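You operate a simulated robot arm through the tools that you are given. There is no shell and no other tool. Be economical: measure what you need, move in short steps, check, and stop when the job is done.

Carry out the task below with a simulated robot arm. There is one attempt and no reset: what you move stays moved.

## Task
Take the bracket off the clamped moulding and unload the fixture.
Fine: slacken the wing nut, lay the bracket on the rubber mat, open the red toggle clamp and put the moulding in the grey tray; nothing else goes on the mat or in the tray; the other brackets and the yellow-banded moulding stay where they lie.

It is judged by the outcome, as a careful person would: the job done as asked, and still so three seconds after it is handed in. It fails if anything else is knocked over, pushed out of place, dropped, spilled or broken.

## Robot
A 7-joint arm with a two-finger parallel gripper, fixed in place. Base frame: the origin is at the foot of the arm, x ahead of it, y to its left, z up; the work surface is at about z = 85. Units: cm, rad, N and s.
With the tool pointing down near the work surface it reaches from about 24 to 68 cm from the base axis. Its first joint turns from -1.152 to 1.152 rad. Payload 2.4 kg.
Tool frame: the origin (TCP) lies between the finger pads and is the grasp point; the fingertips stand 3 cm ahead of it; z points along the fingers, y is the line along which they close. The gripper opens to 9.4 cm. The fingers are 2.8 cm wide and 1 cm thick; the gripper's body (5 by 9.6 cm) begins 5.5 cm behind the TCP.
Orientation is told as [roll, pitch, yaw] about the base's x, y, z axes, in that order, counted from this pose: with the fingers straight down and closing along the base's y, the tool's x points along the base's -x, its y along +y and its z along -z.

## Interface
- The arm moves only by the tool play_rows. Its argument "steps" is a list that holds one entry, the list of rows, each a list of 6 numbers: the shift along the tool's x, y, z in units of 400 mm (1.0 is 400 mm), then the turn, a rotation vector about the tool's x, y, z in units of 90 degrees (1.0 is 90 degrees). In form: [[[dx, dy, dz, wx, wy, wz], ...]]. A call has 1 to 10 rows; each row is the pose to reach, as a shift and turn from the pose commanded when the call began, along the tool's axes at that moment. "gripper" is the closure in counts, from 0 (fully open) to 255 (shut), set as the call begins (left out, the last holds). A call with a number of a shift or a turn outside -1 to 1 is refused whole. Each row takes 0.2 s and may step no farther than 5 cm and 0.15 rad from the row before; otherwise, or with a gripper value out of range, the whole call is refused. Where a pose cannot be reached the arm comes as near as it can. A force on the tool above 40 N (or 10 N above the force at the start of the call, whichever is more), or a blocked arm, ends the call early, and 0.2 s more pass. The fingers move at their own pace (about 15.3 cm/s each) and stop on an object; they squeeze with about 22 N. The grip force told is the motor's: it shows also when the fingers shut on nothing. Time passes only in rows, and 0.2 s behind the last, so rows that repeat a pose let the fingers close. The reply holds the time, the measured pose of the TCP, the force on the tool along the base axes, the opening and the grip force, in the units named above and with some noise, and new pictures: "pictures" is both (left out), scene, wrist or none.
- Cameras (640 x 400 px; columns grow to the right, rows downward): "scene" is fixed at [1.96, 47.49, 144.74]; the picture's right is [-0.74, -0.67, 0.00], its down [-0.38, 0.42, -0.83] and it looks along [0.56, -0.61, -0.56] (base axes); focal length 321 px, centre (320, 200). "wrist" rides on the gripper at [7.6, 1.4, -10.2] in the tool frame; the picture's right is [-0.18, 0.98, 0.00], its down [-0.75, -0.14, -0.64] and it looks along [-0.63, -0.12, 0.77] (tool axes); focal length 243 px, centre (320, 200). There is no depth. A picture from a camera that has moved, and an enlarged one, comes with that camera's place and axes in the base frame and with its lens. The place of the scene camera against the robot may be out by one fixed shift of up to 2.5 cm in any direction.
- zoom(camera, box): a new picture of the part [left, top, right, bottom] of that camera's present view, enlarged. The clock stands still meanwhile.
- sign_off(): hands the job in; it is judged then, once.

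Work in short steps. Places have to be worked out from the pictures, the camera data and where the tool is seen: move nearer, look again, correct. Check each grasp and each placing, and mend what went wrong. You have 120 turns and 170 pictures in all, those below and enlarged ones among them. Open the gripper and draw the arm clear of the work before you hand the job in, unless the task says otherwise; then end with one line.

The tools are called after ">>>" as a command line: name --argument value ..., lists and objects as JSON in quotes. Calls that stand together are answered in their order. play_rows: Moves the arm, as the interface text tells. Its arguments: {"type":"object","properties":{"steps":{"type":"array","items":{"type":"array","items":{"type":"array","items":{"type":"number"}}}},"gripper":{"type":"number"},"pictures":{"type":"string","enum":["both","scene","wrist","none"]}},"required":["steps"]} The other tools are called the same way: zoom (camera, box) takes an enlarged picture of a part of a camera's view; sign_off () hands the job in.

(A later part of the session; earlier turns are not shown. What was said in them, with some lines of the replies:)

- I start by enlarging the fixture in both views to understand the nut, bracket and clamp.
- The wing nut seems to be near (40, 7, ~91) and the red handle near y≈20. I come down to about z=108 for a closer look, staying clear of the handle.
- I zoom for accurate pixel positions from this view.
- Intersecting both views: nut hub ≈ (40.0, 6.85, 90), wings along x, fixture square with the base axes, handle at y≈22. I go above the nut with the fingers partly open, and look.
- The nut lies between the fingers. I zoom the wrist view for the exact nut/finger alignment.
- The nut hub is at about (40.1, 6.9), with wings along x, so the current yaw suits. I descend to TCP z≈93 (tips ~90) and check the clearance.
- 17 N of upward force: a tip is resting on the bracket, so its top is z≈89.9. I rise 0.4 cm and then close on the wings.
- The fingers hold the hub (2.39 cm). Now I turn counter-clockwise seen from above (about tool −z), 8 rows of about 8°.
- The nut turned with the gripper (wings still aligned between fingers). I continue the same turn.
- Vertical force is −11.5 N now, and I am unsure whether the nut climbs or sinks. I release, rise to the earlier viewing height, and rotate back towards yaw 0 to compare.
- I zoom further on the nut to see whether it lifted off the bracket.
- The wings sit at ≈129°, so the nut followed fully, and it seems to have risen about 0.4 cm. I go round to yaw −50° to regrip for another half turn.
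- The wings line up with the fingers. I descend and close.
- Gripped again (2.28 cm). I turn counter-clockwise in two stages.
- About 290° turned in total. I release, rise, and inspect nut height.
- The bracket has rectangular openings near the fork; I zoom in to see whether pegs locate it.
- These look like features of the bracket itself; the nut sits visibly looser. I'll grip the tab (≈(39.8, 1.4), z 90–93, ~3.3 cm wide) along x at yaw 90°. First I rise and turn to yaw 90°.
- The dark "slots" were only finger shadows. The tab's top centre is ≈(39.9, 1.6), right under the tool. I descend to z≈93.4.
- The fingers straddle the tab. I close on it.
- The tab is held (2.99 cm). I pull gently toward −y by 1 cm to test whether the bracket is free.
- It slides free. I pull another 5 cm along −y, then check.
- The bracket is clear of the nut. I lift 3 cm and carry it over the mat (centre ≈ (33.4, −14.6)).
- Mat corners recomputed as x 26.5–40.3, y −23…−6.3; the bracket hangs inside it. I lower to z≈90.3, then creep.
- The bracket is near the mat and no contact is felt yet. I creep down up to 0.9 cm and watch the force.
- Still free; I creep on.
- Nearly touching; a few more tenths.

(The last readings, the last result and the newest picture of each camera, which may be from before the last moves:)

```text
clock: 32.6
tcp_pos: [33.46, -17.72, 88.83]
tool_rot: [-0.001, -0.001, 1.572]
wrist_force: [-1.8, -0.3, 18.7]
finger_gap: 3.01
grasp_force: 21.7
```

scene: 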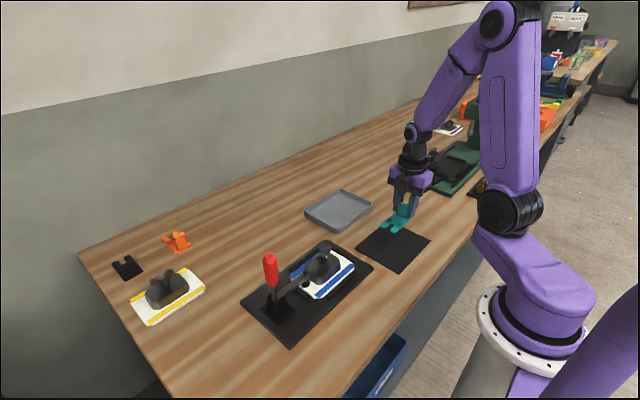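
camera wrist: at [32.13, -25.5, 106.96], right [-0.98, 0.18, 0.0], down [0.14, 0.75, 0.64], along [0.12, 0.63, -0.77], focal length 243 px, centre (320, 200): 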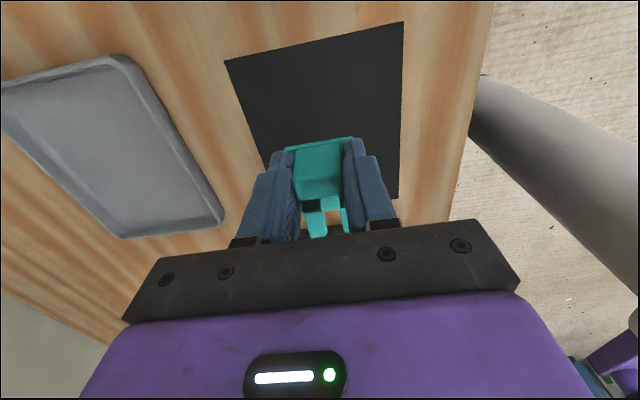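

Contact (18.7 N). I ease up 0.1 cm, open a little, and rise straight up.

>>> play_rows --steps '[[[0, 0, -0.003, 0, 0, 0], [0, 0, -0.003, 0, 0, 0]]]' --pictures "none"

>>> play_rows --steps '[[[0, 0, 0, 0, 0, 0], [0, 0, 0, 0, 0, 0], [0, 0, -0.06, 0, 0, 0], [0, 0, -0.15, 0, 0, 0], [0, 0, -0.25, 0, 0, 0], [0, 0, -0.35, 0, 0, 0]]]' --gripper 119

>>> zoom --camera "scene" --box '[340, 190, 440, 280]'

```text
clock: 33.2
tcp_pos: [33.49, -17.78, 88.82]
tool_rot: [0.001, 0.0, 1.574]
wrist_force: [-0.7, 0.4, 0.3]
finger_gap: 2.94
grasp_force: 21.8
```

```text
clock: 34.6
tcp_pos: [33.3, -17.81, 102.93]
tool_rot: [-0.002, 0.0, 1.572]
wrist_force: [-0.1, -0.5, 0.6]
finger_gap: 5.01
grasp_force: 0.0
camera wrist: at [31.82, -25.56, 113.26], right [-0.98, 0.18, 0.0], down [0.14, 0.75, 0.64], along [0.12, 0.63, -0.77], focal length 243 px, centre (320, 200)
```

scene: 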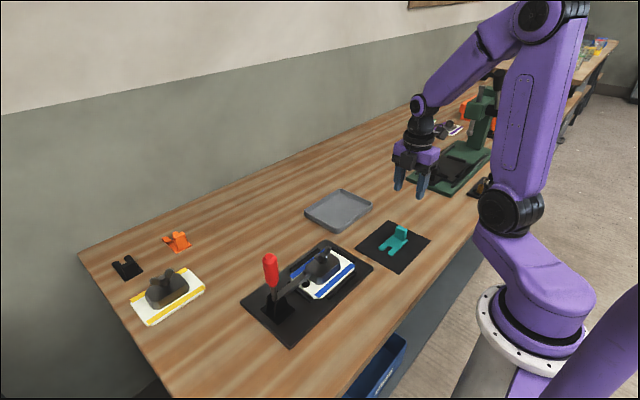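
wrist: 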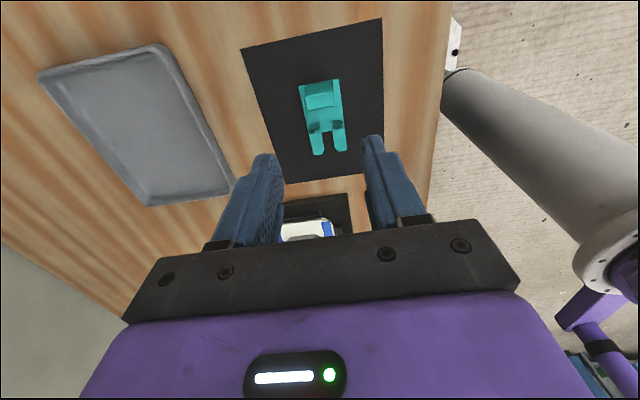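

```text
4.44 times, centred on (390, 235) of scene
camera zoom: at [1.96, 47.49, 144.74], right [-0.74, -0.67, 0.0], down [-0.38, 0.42, -0.83], along [0.56, -0.61, -0.56], focal length 1426 px, centre (9, 44)
```

zoom: 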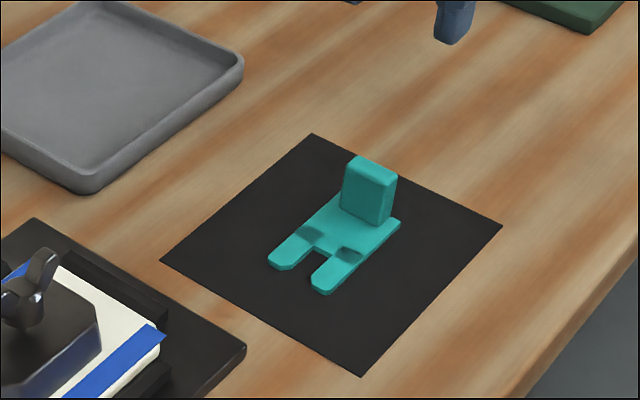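

The bracket lies flat on the mat. Next I carry the tool back over to the clamp, turning to yaw ≈0, to look at its mechanism.

>>> play_rows --steps '[[[-0.09, 0.01, -0.05, 0, 0, 0.09], [-0.18, 0.02, -0.1, 0, 0, 0.18], [-0.27, 0.03, -0.15, 0, 0, 0.27], [-0.36, 0.04, -0.2, 0, 0, 0.36], [-0.45, 0.05, -0.2, 0, 0, 0.45], [-0.54, 0.06, -0.2, 0, 0, 0.54], [-0.63, 0.06, -0.2, 0, 0, 0.63], [-0.72, 0.06, -0.2, 0, 0, 0.72], [-0.81, 0.06, -0.2, 0, 0, 0.81], [-0.9, 0.06, -0.2, 0, 0, 0.9]]]' --pictures "none"

>>> play_rows --steps '[[[0, 0, 0.05, 0, 0, 0.05], [0, 0, 0.1, 0, 0, 0.1], [0, 0, 0.1, 0, 0, 0.1]]]'

>>> zoom --camera "wrist" --box '[170, 0, 490, 200]'

>>> zoom --camera "scene" --box '[240, 240, 330, 330]'

```text
clock: 36.8
tcp_pos: [30.95, 18.12, 110.95]
tool_rot: [-0.001, 0.0, 0.158]
wrist_force: [-0.2, -0.5, -0.2]
finger_gap: 5.04
grasp_force: 0.1
```

```text
clock: 37.6
tcp_pos: [30.96, 17.97, 107.03]
tool_rot: [0.0, 0.0, 0.002]
wrist_force: [0.4, -0.5, -0.1]
finger_gap: 4.99
grasp_force: 0.1
camera wrist: at [23.16, 19.46, 117.37], right [0.18, 0.98, 0.0], down [0.75, -0.14, 0.64], along [0.63, -0.12, -0.77], focal length 243 px, centre (320, 200)
```

scene: 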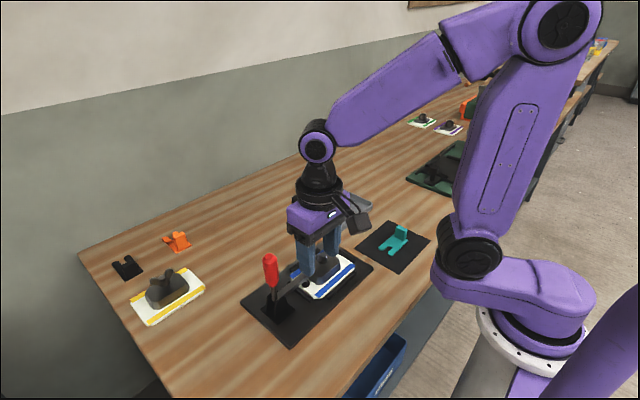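
wrist: 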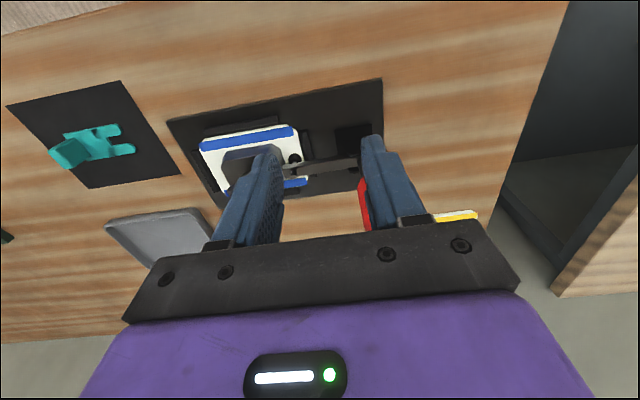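

```text
2.00 times, centred on (330, 100) of wrist
camera zoom: at [23.16, 19.46, 117.37], right [0.18, 0.98, 0.0], down [0.75, -0.14, 0.64], along [0.63, -0.12, -0.77], focal length 485 px, centre (300, 400)
```

zoom: 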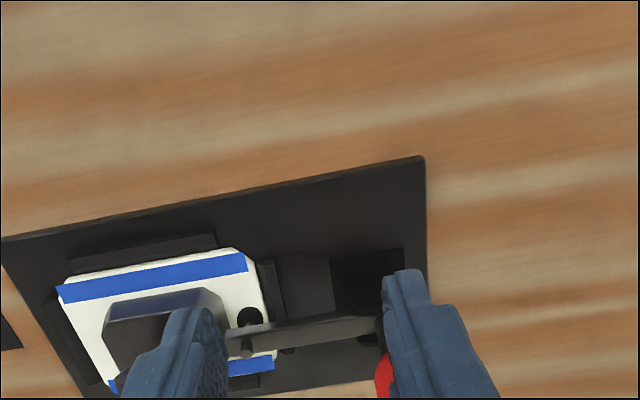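

```text
4.44 times, centred on (285, 285) of scene
camera zoom: at [1.96, 47.49, 144.74], right [-0.74, -0.67, 0.0], down [-0.38, 0.42, -0.83], along [0.56, -0.61, -0.56], focal length 1426 px, centre (476, -178)
```

zoom: 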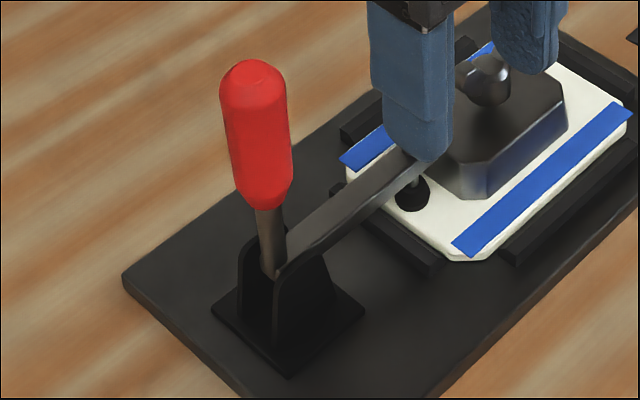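

The handle sits over the pivot at about y≈21.5, and pulling its top toward +y should raise the arm. I'll pinch it along x with the camera on the +y side (yaw −90°), so first I move above it at z≈109.

>>> play_rows --steps '[[[0, 0, -0.06, 0, 0, 0.09], [-0.04, 0.02, -0.06, 0, 0, 0.18], [-0.08, 0.04, -0.06, 0, 0, 0.27], [-0.12, 0.06, -0.06, 0, 0, 0.36], [-0.16, 0.08, -0.06, 0, 0, 0.45], [-0.2, 0.1, -0.06, 0, 0, 0.54], [-0.22, 0.12, -0.06, 0, 0, 0.63], [-0.225, 0.125, -0.06, 0, 0, 0.72], [-0.225, 0.125, -0.06, 0, 0, 0.81], [-0.225, 0.125, -0.06, 0, 0, 0.9]]]' --pictures "none" --gripper 92

>>> play_rows --steps '[[[0, 0, 0, 0, 0, 0.05], [0, 0, 0, 0, 0, 0.1], [0, 0, 0, 0, 0, 0.1]]]'

>>> zoom --camera "wrist" --box '[220, 40, 420, 240]'

```text
clock: 39.8
tcp_pos: [39.98, 23.08, 109.25]
tool_rot: [-0.001, -0.001, -1.415]
wrist_force: [-0.5, 0.5, -0.7]
finger_gap: 5.99
grasp_force: 0.1
```

```text
clock: 40.6
tcp_pos: [39.96, 23.01, 109.41]
tool_rot: [0.001, -0.001, -1.573]
wrist_force: [0.8, -0.2, -0.1]
finger_gap: 6.0
grasp_force: 0.1
camera wrist: at [41.23, 30.66, 119.67], right [0.98, -0.18, 0.0], down [-0.14, -0.75, 0.64], along [-0.12, -0.63, -0.77], focal length 243 px, centre (320, 200)
```

scene: 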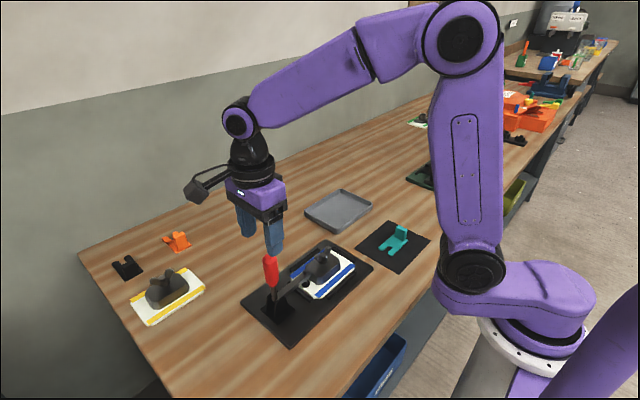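
wrist: 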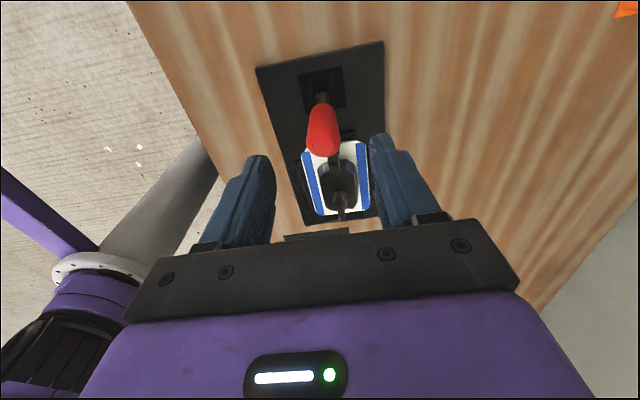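

```text
2.00 times, centred on (320, 140) of wrist
camera zoom: at [41.23, 30.66, 119.67], right [0.98, -0.18, 0.0], down [-0.14, -0.75, 0.64], along [-0.12, -0.63, -0.77], focal length 485 px, centre (320, 320)
```

zoom: 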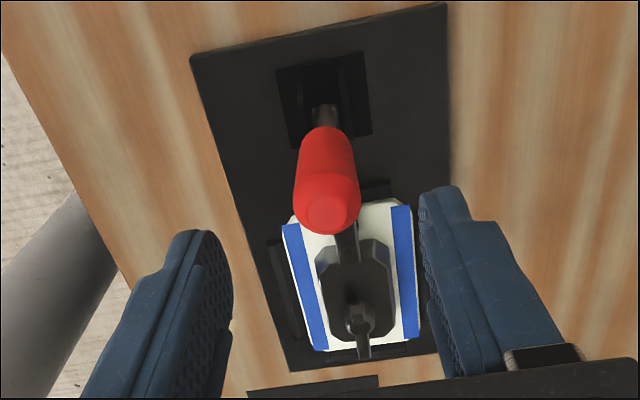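

Three views agree on the handle top at ≈(39.8, 21.8, 102), with the pivot near (40, 22.5, 90.5). I centre over it and descend to TCP z≈99, fingers on either side in x.

>>> play_rows --steps '[[[-0.025, -0.003, 0.05, 0, 0, 0], [-0.025, -0.003, 0.13, 0, 0, 0], [-0.025, -0.003, 0.21, 0, 0, 0], [-0.025, -0.003, 0.26, 0, 0, 0], [-0.025, -0.003, 0.26, 0, 0, 0]]]' --pictures "wrist"

>>> zoom --camera "scene" --box '[230, 220, 330, 330]'

```text
clock: 41.8
tcp_pos: [39.84, 22.08, 98.89]
tool_rot: [0.0, 0.0, -1.569]
wrist_force: [-0.3, -0.4, 0.0]
finger_gap: 6.0
grasp_force: 0.0
camera wrist: at [41.13, 29.58, 109.21], right [0.98, -0.18, 0.0], down [-0.14, -0.75, 0.64], along [-0.12, -0.63, -0.77], focal length 243 px, centre (320, 200)
```

wrist: 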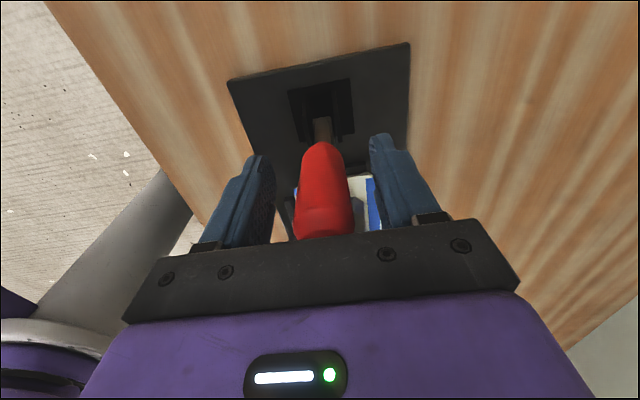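

```text
3.64 times, centred on (280, 275) of scene
camera zoom: at [1.96, 47.49, 144.74], right [-0.74, -0.67, 0.0], down [-0.38, 0.42, -0.83], along [0.56, -0.61, -0.56], focal length 1167 px, centre (466, -73)
```

zoom: 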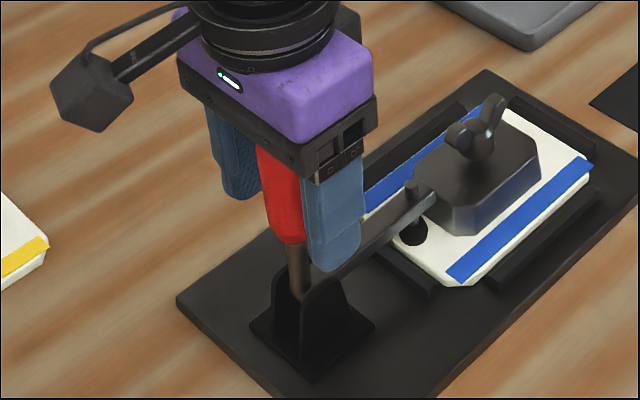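

The handle is between the fingers. I close on it.

>>> play_rows --steps '[[[0, 0, 0, 0, 0, 0], [0, 0, 0, 0, 0, 0], [0, 0, 0, 0, 0, 0]]]' --gripper 255 --pictures "none"

>>> play_rows --steps '[[[0.01, 0, 0, 0, 0, 0], [0.025, 0, 0, 0, 0, 0], [0.038, 0, 0.001, 0, 0, 0]]]' --pictures "none"

>>> zoom --camera "scene" --box '[230, 220, 330, 330]'

```text
clock: 42.6
tcp_pos: [40.01, 22.02, 99.0]
tool_rot: [0.001, 0.002, -1.571]
wrist_force: [17.7, 1.9, -9.6]
finger_gap: 2.81
grasp_force: 45.4
```

```text
clock: 43.4
tcp_pos: [40.1, 23.44, 98.84]
tool_rot: [0.001, -0.004, -1.569]
wrist_force: [17.2, -20.2, -9.5]
finger_gap: 2.83
grasp_force: 44.9
```

```text
3.64 times, centred on (280, 275) of scene
camera zoom: at [2.02, 47.44, 144.76], right [-0.74, -0.67, 0.0], down [-0.38, 0.42, -0.83], along [0.56, -0.61, -0.56], focal length 1167 px, centre (466, -73)
```

zoom: 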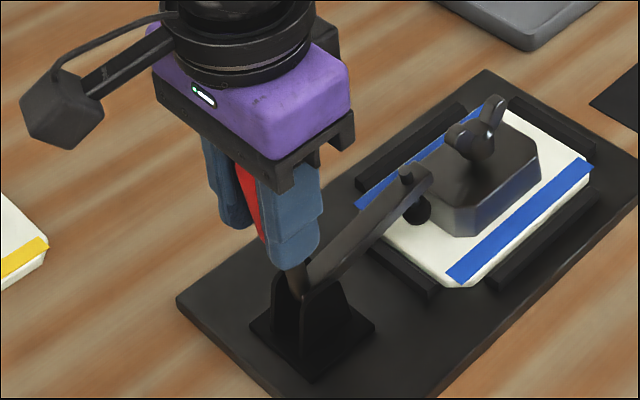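

The handle moves with me and the arm is rising, with a small side force since I'm off-centre in x. I follow the arc about the pivot to ≈45°, shifting 0.2 cm in +x.

>>> play_rows --steps '[[[0.014, 0.004, 0.004, 0, 0, 0], [0.029, 0.006, 0.009, 0, 0, 0], [0.046, 0.006, 0.014, 0, 0, 0], [0.063, 0.006, 0.021, 0, 0, 0], [0.08, 0.006, 0.029, 0, 0, 0], [0.095, 0.006, 0.039, 0, 0, 0], [0.11, 0.006, 0.05, 0, 0, 0], [0.1225, 0.006, 0.064, 0, 0, 0]]]' --pictures "none"

>>> zoom --camera "scene" --box '[210, 200, 330, 330]'

```text
clock: 45.2
tcp_pos: [39.93, 28.58, 96.33]
tool_rot: [0.002, 0.001, -1.567]
wrist_force: [-3.9, -4.4, 12.2]
finger_gap: 3.29
grasp_force: 45.2
```

```text
3.08 times, centred on (270, 265) of scene
camera zoom: at [1.93, 47.47, 144.75], right [-0.74, -0.67, 0.0], down [-0.38, 0.42, -0.83], along [0.56, -0.61, -0.56], focal length 987 px, centre (474, 0)
```

zoom: 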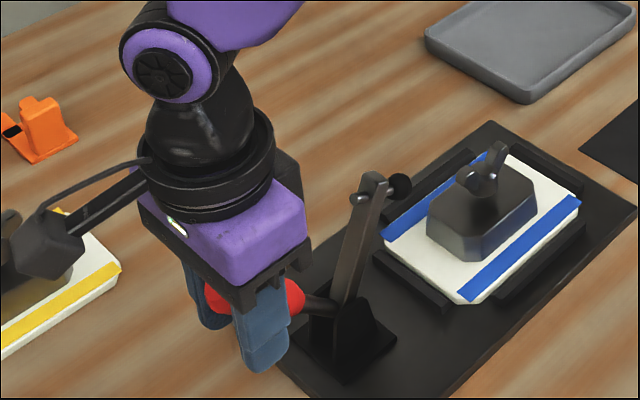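

The arm already stands about 65° up. I continue the arc a bit further, down.

>>> play_rows --steps '[[[0.01, 0, 0.015, 0, 0, 0], [0.02, 0, 0.03, 0, 0, 0], [0.03, 0, 0.045, 0, 0, 0], [0.036, 0, 0.06, 0, 0, 0], [0.04, 0, 0.075, 0, 0, 0]]]' --pictures "none"

>>> zoom --camera "scene" --box '[210, 200, 330, 330]'

```text
clock: 46.4
tcp_pos: [40.08, 30.29, 93.57]
tool_rot: [0.004, 0.004, -1.565]
wrist_force: [-9.0, 6.0, 37.3]
finger_gap: 3.27
grasp_force: 44.8
```

```text
3.08 times, centred on (270, 265) of scene
camera zoom: at [1.88, 47.47, 144.75], right [-0.74, -0.67, 0.0], down [-0.38, 0.42, -0.83], along [0.56, -0.61, -0.56], focal length 987 px, centre (474, 0)
```

zoom: 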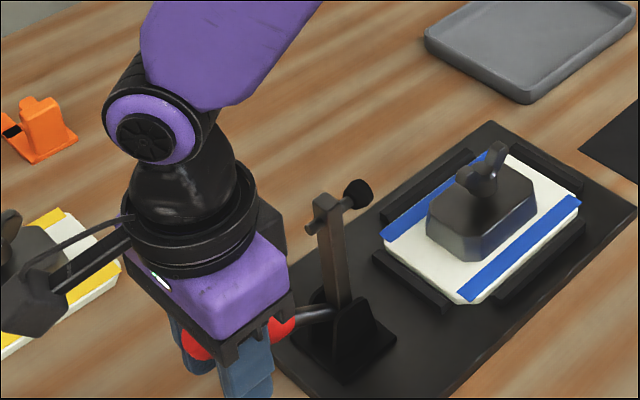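

The arm stands upright and the force (37 N) shows the end stop: the clamp is open. I ease off 0.3 cm, open, and rise clear.

>>> play_rows --steps '[[[-0.004, 0, -0.012, 0, 0, 0], [-0.004, 0, -0.012, 0, 0, 0]]]' --pictures "none"

>>> play_rows --steps '[[[0, 0, 0, 0, 0, 0], [0, 0, 0, 0, 0, 0], [0.01, 0, -0.05, 0, 0, 0], [0.02, 0, -0.14, 0, 0, 0], [0.02, 0, -0.25, 0, 0, 0], [0.02, 0, -0.36, 0, 0, 0], [0.02, 0, -0.42, 0, 0, 0]]]' --gripper 80

>>> zoom --camera "scene" --box '[210, 220, 350, 340]'

```text
clock: 47.0
tcp_pos: [39.9, 30.04, 93.76]
tool_rot: [-0.003, -0.002, -1.568]
wrist_force: [0.1, 15.4, -8.9]
finger_gap: 3.26
grasp_force: 44.4
```

```text
clock: 48.6
tcp_pos: [40.01, 30.59, 110.76]
tool_rot: [0.0, -0.002, -1.569]
wrist_force: [-0.4, -0.4, 0.9]
finger_gap: 6.46
grasp_force: 0.0
camera wrist: at [41.39, 38.11, 120.98], right [0.98, -0.18, 0.0], down [-0.14, -0.75, 0.64], along [-0.12, -0.63, -0.77], focal length 243 px, centre (320, 200)
```

scene: 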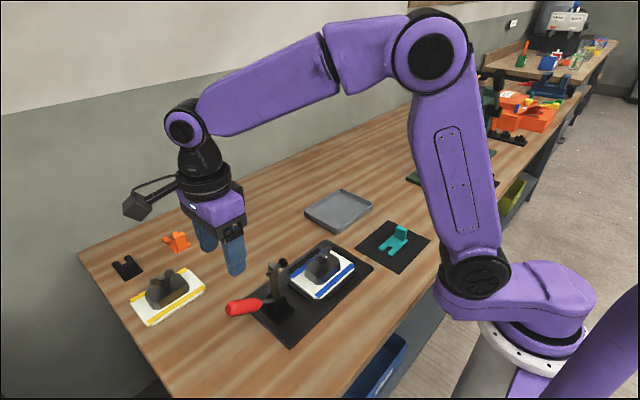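
wrist: 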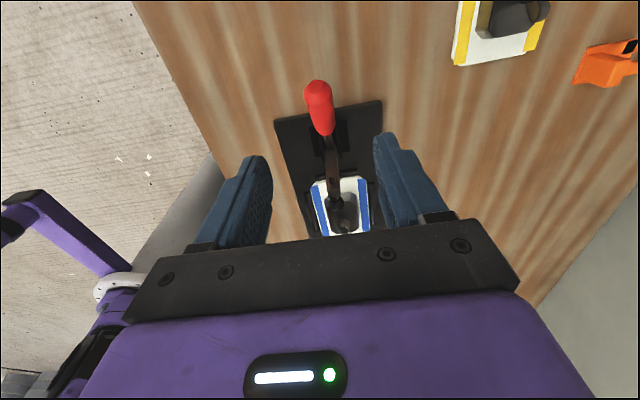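

```text
3.33 times, centred on (280, 280) of scene
camera zoom: at [1.96, 47.49, 144.74], right [-0.74, -0.67, 0.0], down [-0.38, 0.42, -0.83], along [0.56, -0.61, -0.56], focal length 1070 px, centre (453, -67)
```

zoom: 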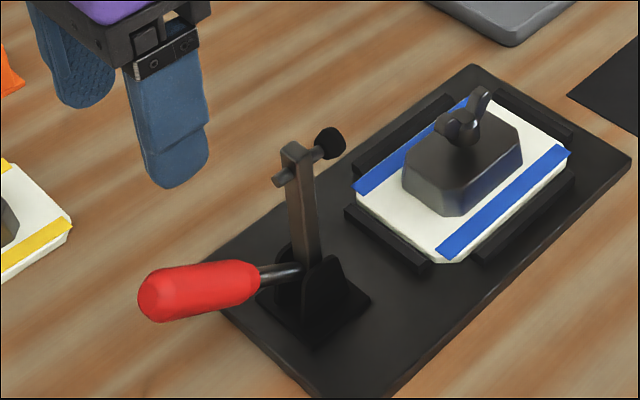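

The clamp stays open and the moulding hasn't moved. I go over the moulding (≈(40, 7)), turning back through yaw 0 to yaw +90° so the fingers can straddle the block in x.

>>> play_rows --steps '[[[-0.06, 0, 0, 0, 0, -0.09], [-0.12, 0, 0, 0, 0, -0.18], [-0.18, 0, 0, 0, 0, -0.27], [-0.24, 0, 0, 0, 0, -0.36], [-0.3, 0, 0, 0, 0, -0.45], [-0.36, 0, 0, 0, 0, -0.54], [-0.42, 0, 0, 0, 0, -0.63], [-0.48, 0, 0, 0, 0, -0.72], [-0.54, 0, 0, 0, 0, -0.81], [-0.592, 0, 0, 0, 0, -0.9]]]' --gripper 0 --pictures "none"

>>> play_rows --steps '[[[0, 0, 0, 0, 0, -0.09], [0, 0, 0, 0, 0, -0.18], [0, 0, 0, 0, 0, -0.27], [0, 0, 0, 0, 0, -0.36], [0, 0, 0, 0, 0, -0.45], [0, 0, 0, 0, 0, -0.54], [0, 0, 0, 0, 0, -0.63], [0, 0, 0, 0, 0, -0.72], [0, 0, 0, 0, 0, -0.81], [0, 0, 0, 0, 0, -0.9]]]' --pictures "none"

>>> play_rows --steps '[[[0, 0, 0.08, 0, 0, -0.09], [0, 0, 0.16, 0, 0, -0.18], [0, 0, 0.24, 0, 0, -0.2], [0, 0, 0.28, 0, 0, -0.2], [0, 0, 0.28, 0, 0, -0.2]]]' --pictures "wrist"

>>> zoom --camera "wrist" --box '[220, 60, 420, 220]'

```text
clock: 50.8
tcp_pos: [40.22, 7.12, 110.63]
tool_rot: [0.001, -0.001, -0.15]
wrist_force: [0.1, -1.1, -0.2]
finger_gap: 9.4
grasp_force: 0.0
```

```text
clock: 53.0
tcp_pos: [40.31, 6.96, 110.67]
tool_rot: [0.0, 0.001, 1.262]
wrist_force: [-0.4, 0.3, -0.5]
finger_gap: 9.41
grasp_force: 0.0
```

```text
clock: 54.2
tcp_pos: [40.03, 7.15, 99.35]
tool_rot: [0.0, 0.0, 1.574]
wrist_force: [-0.2, -0.2, -0.1]
finger_gap: 9.39
grasp_force: 0.1
camera wrist: at [38.57, -0.56, 109.74], right [-0.98, 0.18, 0.0], down [0.14, 0.75, 0.64], along [0.12, 0.63, -0.77], focal length 243 px, centre (320, 200)
```

wrist: 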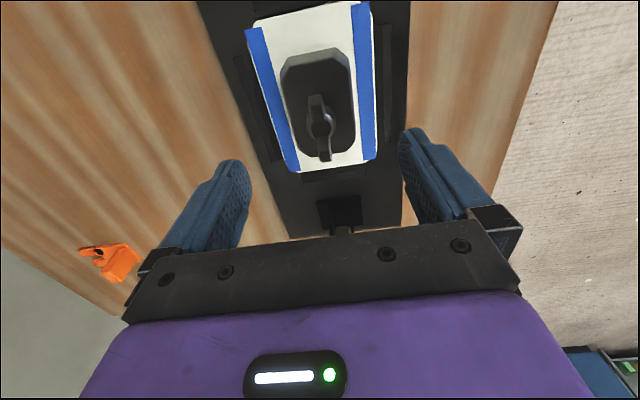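

```text
2.50 times, centred on (320, 140) of wrist
camera zoom: at [38.57, -0.56, 109.74], right [-0.98, 0.18, 0.0], down [0.14, 0.75, 0.64], along [0.12, 0.63, -0.77], focal length 606 px, centre (320, 350)
```

zoom: 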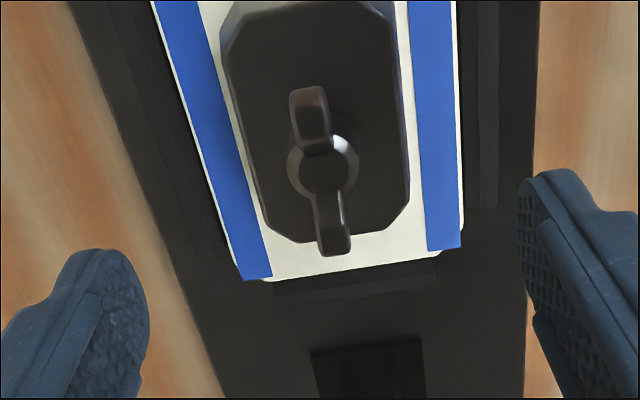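

The block is ≈5.7 cm wide, centred ≈(39.9, 6.8). With the fingers set to 7.2 cm, I descend to TCP z≈91.4, then creep to find the plate.

>>> play_rows --steps '[[[0, 0.002, 0.08, 0, 0, 0], [0, 0.002, 0.15, 0, 0, 0], [0, 0.002, 0.199, 0, 0, 0], [0, 0.002, 0.199, 0, 0, 0]]]' --gripper 60 --pictures "wrist"

>>> zoom --camera "scene" --box '[280, 210, 370, 310]'

```text
clock: 55.2
tcp_pos: [40.02, 7.1, 91.38]
tool_rot: [0.0, -0.001, 1.572]
wrist_force: [-0.3, 0.4, 1.0]
finger_gap: 7.22
grasp_force: 0.0
camera wrist: at [38.57, -0.63, 101.75], right [-0.98, 0.18, 0.0], down [0.14, 0.75, 0.64], along [0.12, 0.63, -0.77], focal length 243 px, centre (320, 200)
```

wrist: 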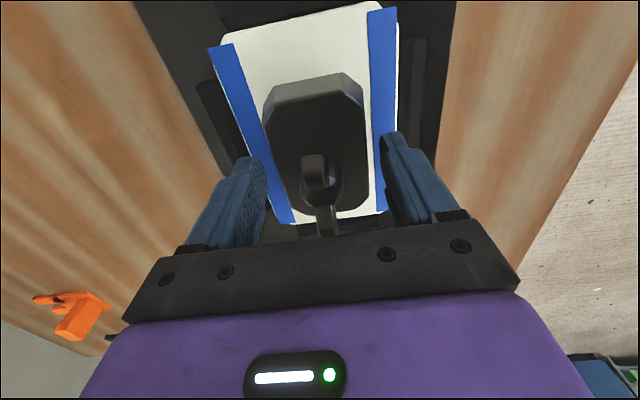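

```text
4.00 times, centred on (325, 260) of scene
camera zoom: at [1.96, 47.49, 144.74], right [-0.74, -0.67, 0.0], down [-0.38, 0.42, -0.83], along [0.56, -0.61, -0.56], focal length 1283 px, centre (300, -40)
```

zoom: 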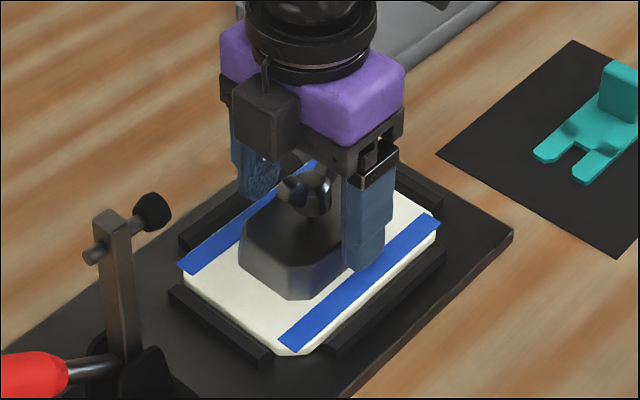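

Both fingers hang beside the block above the plate. I creep down to touch the plate.

>>> play_rows --steps '[[[0, 0, 0.005, 0, 0, 0], [0, 0, 0.01, 0, 0, 0], [0, 0, 0.01, 0, 0, 0]]]' --pictures "none"

>>> play_rows --steps '[[[0, 0, 0.004, 0, 0, 0], [0, 0, 0.008, 0, 0, 0], [0, 0, 0.008, 0, 0, 0]]]' --pictures "none"

>>> zoom --camera "scene" --box '[300, 230, 360, 290]'

```text
clock: 56.0
tcp_pos: [40.1, 7.18, 91.14]
tool_rot: [-0.001, 0.002, 1.571]
wrist_force: [1.0, 0.6, 0.4]
finger_gap: 7.19
grasp_force: 0.1
```

```text
clock: 56.8
tcp_pos: [40.09, 7.17, 90.72]
tool_rot: [0.001, -0.001, 1.572]
wrist_force: [0.4, -0.4, 0.1]
finger_gap: 7.18
grasp_force: 0.1
```

```text
6.67 times, centred on (330, 260) of scene
camera zoom: at [1.96, 47.49, 144.74], right [-0.74, -0.67, 0.0], down [-0.38, 0.42, -0.83], along [0.56, -0.61, -0.56], focal length 2139 px, centre (253, -200)
```

zoom: 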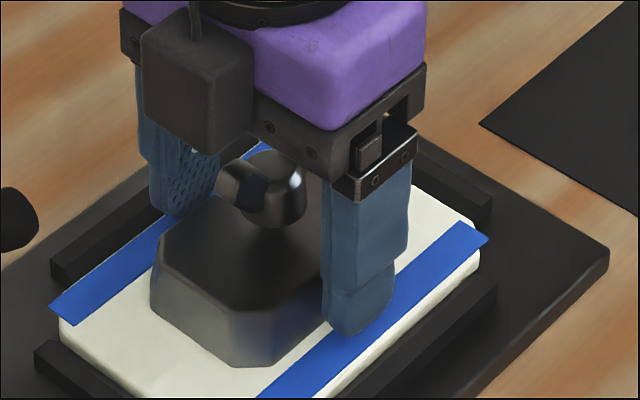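

Tips are about 1.5 cm below the block top; I go another 0.2 cm, then close.

>>> play_rows --steps '[[[0, 0, 0.003, 0, 0, 0], [0, 0, 0.006, 0, 0, 0], [0, 0, 0.006, 0, 0, 0]]]' --pictures "none"

>>> play_rows --steps '[[[0, 0, 0, 0, 0, 0], [0, 0, 0, 0, 0, 0], [0, 0, 0, 0, 0, 0]]]' --gripper 255 --pictures "wrist"

```text
clock: 57.6
tcp_pos: [40.1, 7.11, 90.51]
tool_rot: [-0.002, 0.0, 1.573]
wrist_force: [0.7, 0.4, -0.1]
finger_gap: 7.22
grasp_force: 0.0
```

```text
clock: 58.4
tcp_pos: [40.07, 7.21, 90.32]
tool_rot: [0.0, -0.001, 1.572]
wrist_force: [-1.5, -1.0, 0.8]
finger_gap: 5.85
grasp_force: 22.3
camera wrist: at [38.5, -0.59, 100.78], right [-0.98, 0.18, 0.0], down [0.14, 0.75, 0.64], along [0.12, 0.63, -0.77], focal length 243 px, centre (320, 200)
```

wrist: 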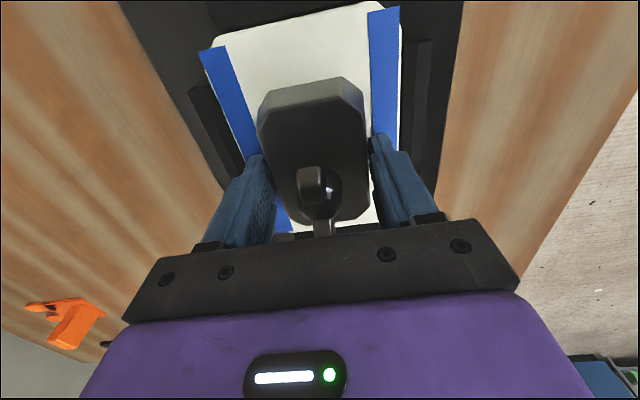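

Gripped at 5.85 cm. I lift 1 cm and check that the moulding comes along and doesn't slip.

>>> play_rows --steps '[[[0, 0, -0.008, 0, 0, 0], [0, 0, -0.016, 0, 0, 0], [0, 0, -0.03, 0, 0, 0], [0, 0, -0.03, 0, 0, 0]]]' --pictures "none"

>>> zoom --camera "scene" --box '[280, 210, 370, 310]'

```text
clock: 59.4
tcp_pos: [40.08, 7.06, 91.58]
tool_rot: [0.001, 0.001, 1.573]
wrist_force: [0.3, 1.4, -4.4]
finger_gap: 5.85
grasp_force: 22.2
```

```text
4.00 times, centred on (325, 260) of scene
camera zoom: at [1.96, 47.49, 144.74], right [-0.74, -0.67, 0.0], down [-0.38, 0.42, -0.83], along [0.56, -0.61, -0.56], focal length 1283 px, centre (300, -40)
```

zoom: 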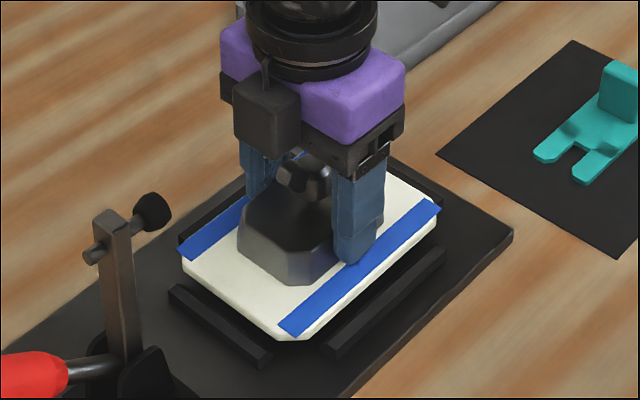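

It comes up level (weight ≈4.4 N). I raise it 6 cm more, then carry it to above the tray centre ≈(54.8, −16.5).

>>> play_rows --steps '[[[0, 0, -0.05, 0, 0, 0], [0, 0, -0.1, 0, 0, 0], [0, 0, -0.15, 0, 0, 0], [0.06, -0.04, -0.15, 0, 0, 0], [0.12, -0.08, -0.15, 0, 0, 0], [0.18, -0.12, -0.15, 0, 0, 0], [0.24, -0.16, -0.15, 0, 0, 0], [0.3, -0.2, -0.15, 0, 0, 0]]]' --pictures "none"

>>> play_rows --steps '[[[0.06, -0.035, 0, 0, 0, 0], [0.12, -0.07, 0, 0, 0, 0], [0.18, -0.105, 0, 0, 0, 0], [0.24, -0.14, 0, 0, 0, 0], [0.29, -0.17, 0, 0, 0, 0], [0.29, -0.17, 0, 0, 0, 0]]]'

>>> zoom --camera "scene" --box '[290, 140, 410, 250]'

```text
clock: 61.2
tcp_pos: [47.94, -4.78, 97.76]
tool_rot: [-0.001, -0.001, 1.572]
wrist_force: [0.3, -1.5, -3.3]
finger_gap: 5.85
grasp_force: 22.2
```

```text
clock: 62.6
tcp_pos: [54.99, -16.49, 97.64]
tool_rot: [-0.001, -0.001, 1.572]
wrist_force: [-0.3, -0.5, -3.1]
finger_gap: 5.82
grasp_force: 22.1
camera wrist: at [53.36, -24.24, 107.96], right [-0.98, 0.18, 0.0], down [0.14, 0.75, 0.64], along [0.12, 0.63, -0.77], focal length 243 px, centre (320, 200)
```

scene: 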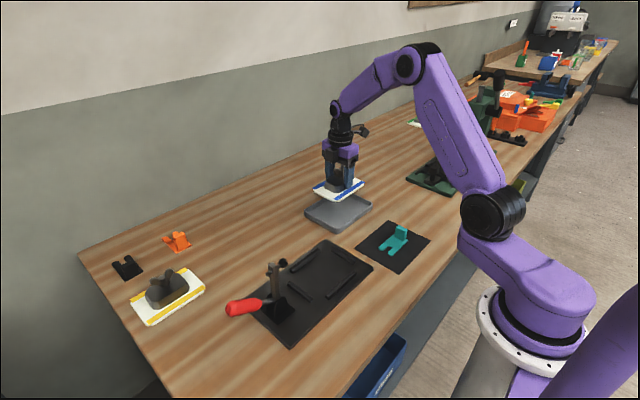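
wrist: 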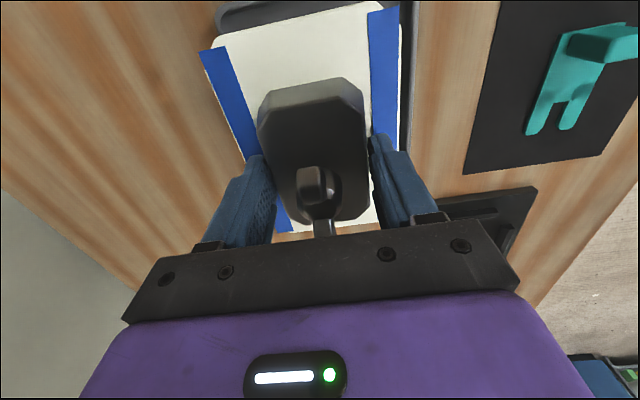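

```text
3.64 times, centred on (350, 195) of scene
camera zoom: at [1.97, 47.49, 144.74], right [-0.74, -0.67, 0.0], down [-0.38, 0.42, -0.83], along [0.56, -0.61, -0.56], focal length 1167 px, centre (211, 218)
```

zoom: 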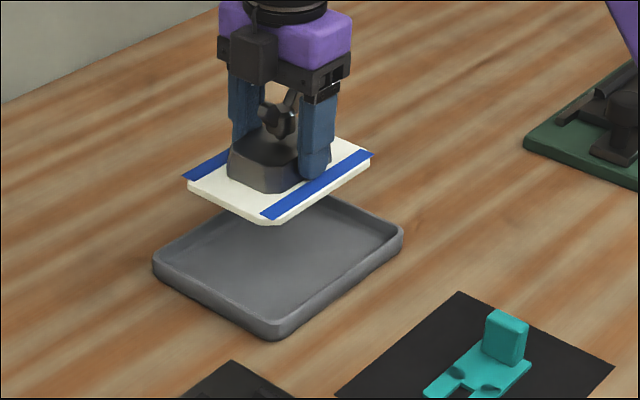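

Moulding is over the tray, level. Another estimate puts the tray centre at x≈53.8–54.5, so I shift −0.7 cm in x and lower to about 3 cm above the floor to check the fit.

>>> play_rows --steps '[[[0, 0.017, 0.04, 0, 0, 0], [0, 0.017, 0.08, 0, 0, 0], [0, 0.017, 0.105, 0, 0, 0], [0, 0.017, 0.105, 0, 0, 0]]]' --pictures "wrist"

>>> zoom --camera "scene" --box '[295, 160, 385, 240]'

```text
clock: 63.6
tcp_pos: [54.35, -16.43, 93.65]
tool_rot: [0.0, 0.0, 1.571]
wrist_force: [-0.3, 0.2, -3.0]
finger_gap: 5.83
grasp_force: 22.2
camera wrist: at [52.7, -24.13, 103.88], right [-0.98, 0.18, 0.0], down [0.14, 0.75, 0.64], along [0.12, 0.63, -0.77], focal length 243 px, centre (320, 200)
```

wrist: 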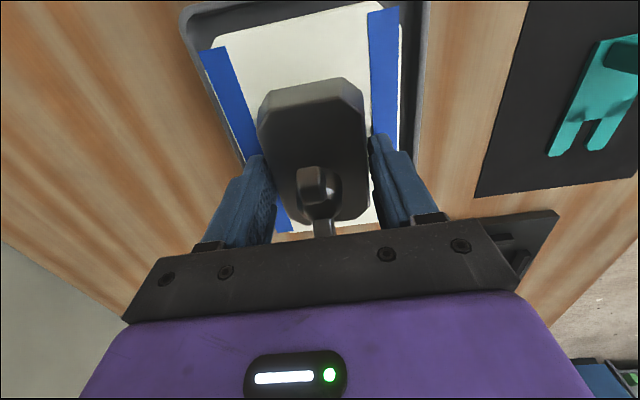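

```text
5.00 times, centred on (340, 200) of scene
camera zoom: at [1.96, 47.49, 144.74], right [-0.74, -0.67, 0.0], down [-0.38, 0.42, -0.83], along [0.56, -0.61, -0.56], focal length 1604 px, centre (220, 200)
```

zoom: 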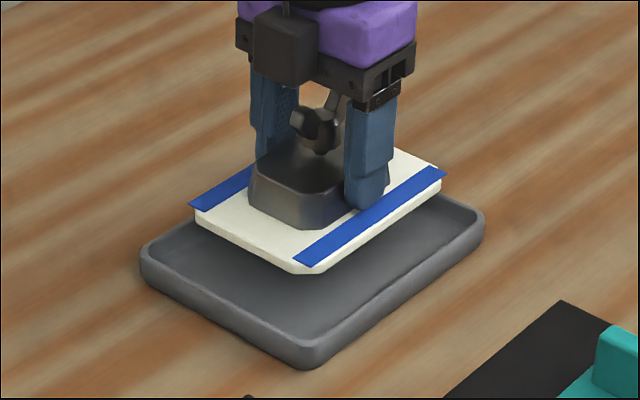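

Both views say the moulding fits in the tray with roughly equal margins. I shift +0.3 cm in x and lower to just above the floor.

>>> play_rows --steps '[[[0, -0.008, 0.03, 0, 0, 0], [0, -0.008, 0.06, 0, 0, 0], [0, -0.008, 0.07, 0, 0, 0], [0, -0.008, 0.07, 0, 0, 0]]]' --pictures "wrist"

>>> zoom --camera "scene" --box '[295, 160, 385, 240]'

```text
clock: 64.6
tcp_pos: [54.41, -16.5, 90.63]
tool_rot: [0.0, 0.002, 1.572]
wrist_force: [0.2, -0.3, -3.0]
finger_gap: 5.81
grasp_force: 22.0
camera wrist: at [52.96, -24.16, 100.98], right [-0.98, 0.18, 0.0], down [0.14, 0.75, 0.64], along [0.12, 0.63, -0.77], focal length 243 px, centre (320, 200)
```

wrist: 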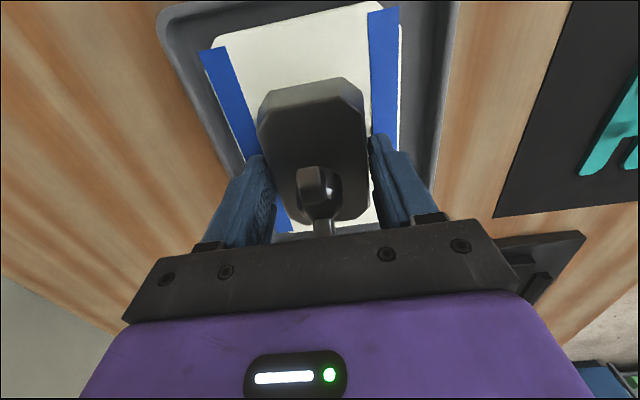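

```text
5.00 times, centred on (340, 200) of scene
camera zoom: at [1.96, 47.49, 144.74], right [-0.74, -0.67, 0.0], down [-0.38, 0.42, -0.83], along [0.56, -0.61, -0.56], focal length 1604 px, centre (220, 200)
```

zoom: 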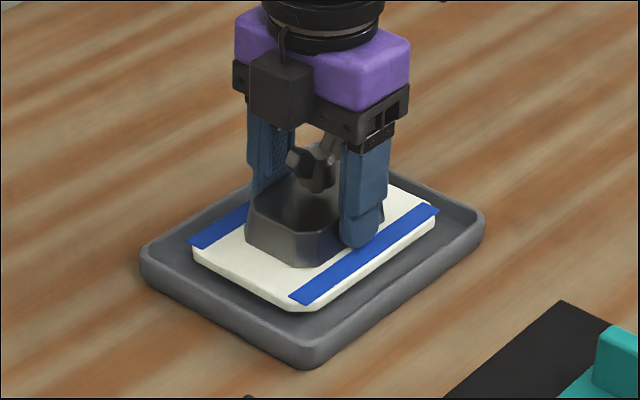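

Well centred inside the tray. I creep down to contact.

>>> play_rows --steps '[[[0, 0, 0.005, 0, 0, 0], [0, 0, 0.01, 0, 0, 0], [0, 0, 0.01, 0, 0, 0]]]' --pictures "none"

>>> play_rows --steps '[[[0, 0, 0.003, 0, 0, 0], [0, 0, 0.006, 0, 0, 0], [0, 0, 0.006, 0, 0, 0]]]' --pictures "none"

```text
clock: 65.4
tcp_pos: [54.49, -16.42, 90.23]
tool_rot: [-0.001, -0.001, 1.573]
wrist_force: [0.2, 0.4, -2.7]
finger_gap: 5.83
grasp_force: 22.2
```

```text
clock: 66.2
tcp_pos: [54.45, -16.49, 90.12]
tool_rot: [-0.001, 0.0, 1.572]
wrist_force: [-0.1, 0.1, -3.0]
finger_gap: 5.82
grasp_force: 21.9
```

No contact yet; I continue in small steps.

>>> play_rows --steps '[[[0, 0, 0.003, 0, 0, 0], [0, 0, 0.006, 0, 0, 0], [0, 0, 0.006, 0, 0, 0]]]' --pictures "none"

>>> play_rows --steps '[[[0, 0, 0.003, 0, 0, 0], [0, 0, 0.006, 0, 0, 0], [0, 0, 0.006, 0, 0, 0]]]' --pictures "none"

```text
clock: 67.0
tcp_pos: [54.53, -16.48, 89.83]
tool_rot: [-0.001, 0.0, 1.573]
wrist_force: [-0.2, -0.6, -2.5]
finger_gap: 5.81
grasp_force: 21.9
```

```text
clock: 67.8
tcp_pos: [54.46, -16.49, 89.7]
tool_rot: [-0.002, -0.001, 1.574]
wrist_force: [-9.7, 1.2, 26.4]
finger_gap: 5.87
grasp_force: 22.2
```

Contact with the tray floor. I ease up, open to 7.2 cm, and rise straight.

>>> play_rows --steps '[[[0, 0, -0.003, 0, 0, 0], [0, 0, -0.003, 0, 0, 0]]]' --pictures "none"

>>> play_rows --steps '[[[0, 0, 0, 0, 0, 0], [0, 0, 0, 0, 0, 0], [0, 0, -0.05, 0, 0, 0], [0, 0, -0.14, 0, 0, 0], [0, 0, -0.25, 0, 0, 0], [0, 0, -0.36, 0, 0, 0]]]' --gripper 60

>>> zoom --camera "scene" --box '[220, 160, 440, 320]'

```text
clock: 68.4
tcp_pos: [54.5, -16.5, 89.79]
tool_rot: [-0.001, 0.002, 1.571]
wrist_force: [-2.1, -0.5, 4.3]
finger_gap: 5.86
grasp_force: 21.7
```

```text
clock: 69.8
tcp_pos: [54.52, -16.52, 103.99]
tool_rot: [-0.001, 0.0, 1.574]
wrist_force: [0.3, 0.7, 0.8]
finger_gap: 7.19
grasp_force: 0.1
camera wrist: at [53.0, -24.21, 114.25], right [-0.98, 0.18, 0.0], down [0.14, 0.75, 0.64], along [0.12, 0.63, -0.77], focal length 243 px, centre (320, 200)
```

scene: 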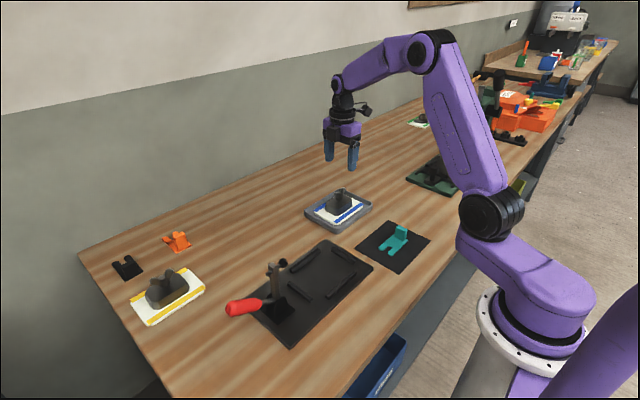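
wrist: 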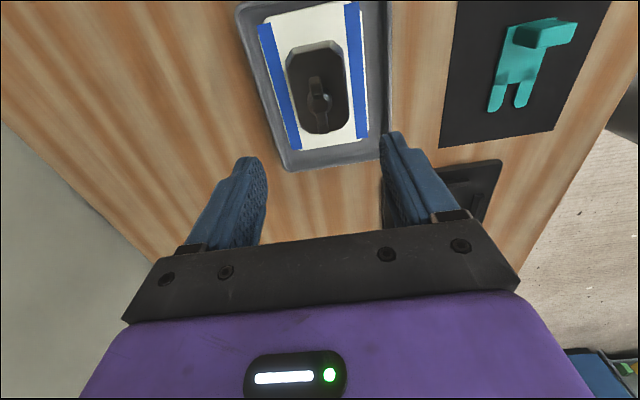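

```text
2.50 times, centred on (330, 240) of scene
camera zoom: at [1.96, 47.49, 144.74], right [-0.74, -0.67, 0.0], down [-0.38, 0.42, -0.83], along [0.56, -0.61, -0.56], focal length 802 px, centre (295, 100)
```

zoom: 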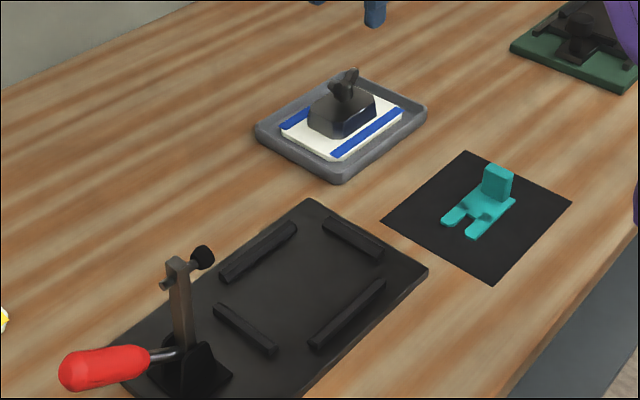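

The moulding is flat in the tray, the bracket is on the mat, the clamp is open and everything else is untouched. I raise the arm a bit more with the gripper open and then hand in.

>>> play_rows --steps '[[[0, 0, -0.1, 0, 0, 0], [0, 0, -0.2, 0, 0, 0], [0, 0, -0.25, 0, 0, 0], [0, 0, -0.25, 0, 0, 0]]]' --gripper 0 --pictures "scene"

```text
clock: 70.8
tcp_pos: [54.58, -16.55, 114.07]
tool_rot: [0.0, -0.001, 1.573]
wrist_force: [-0.3, 0.0, -0.3]
finger_gap: 9.38
grasp_force: 0.0
```

scene: 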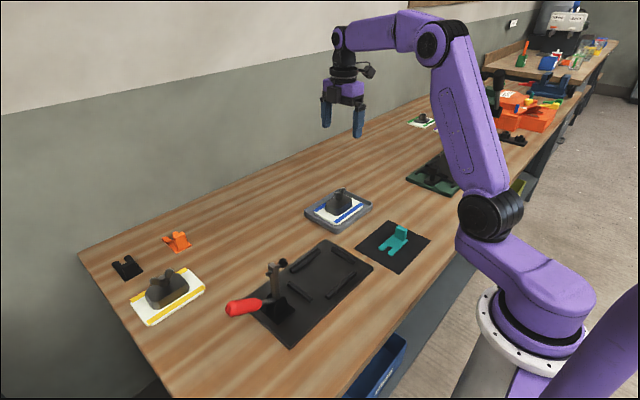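

The arm is clear with the gripper open; all is in place, so I hand in.

>>> sign_off

```text
The job is handed in.
```

The job is done and handed in: wing nut slackened (left on the moulding's stud), bracket on the rubber mat, red toggle clamp open, moulding in the grey tray, and the other brackets and yellow-banded moulding not touched.
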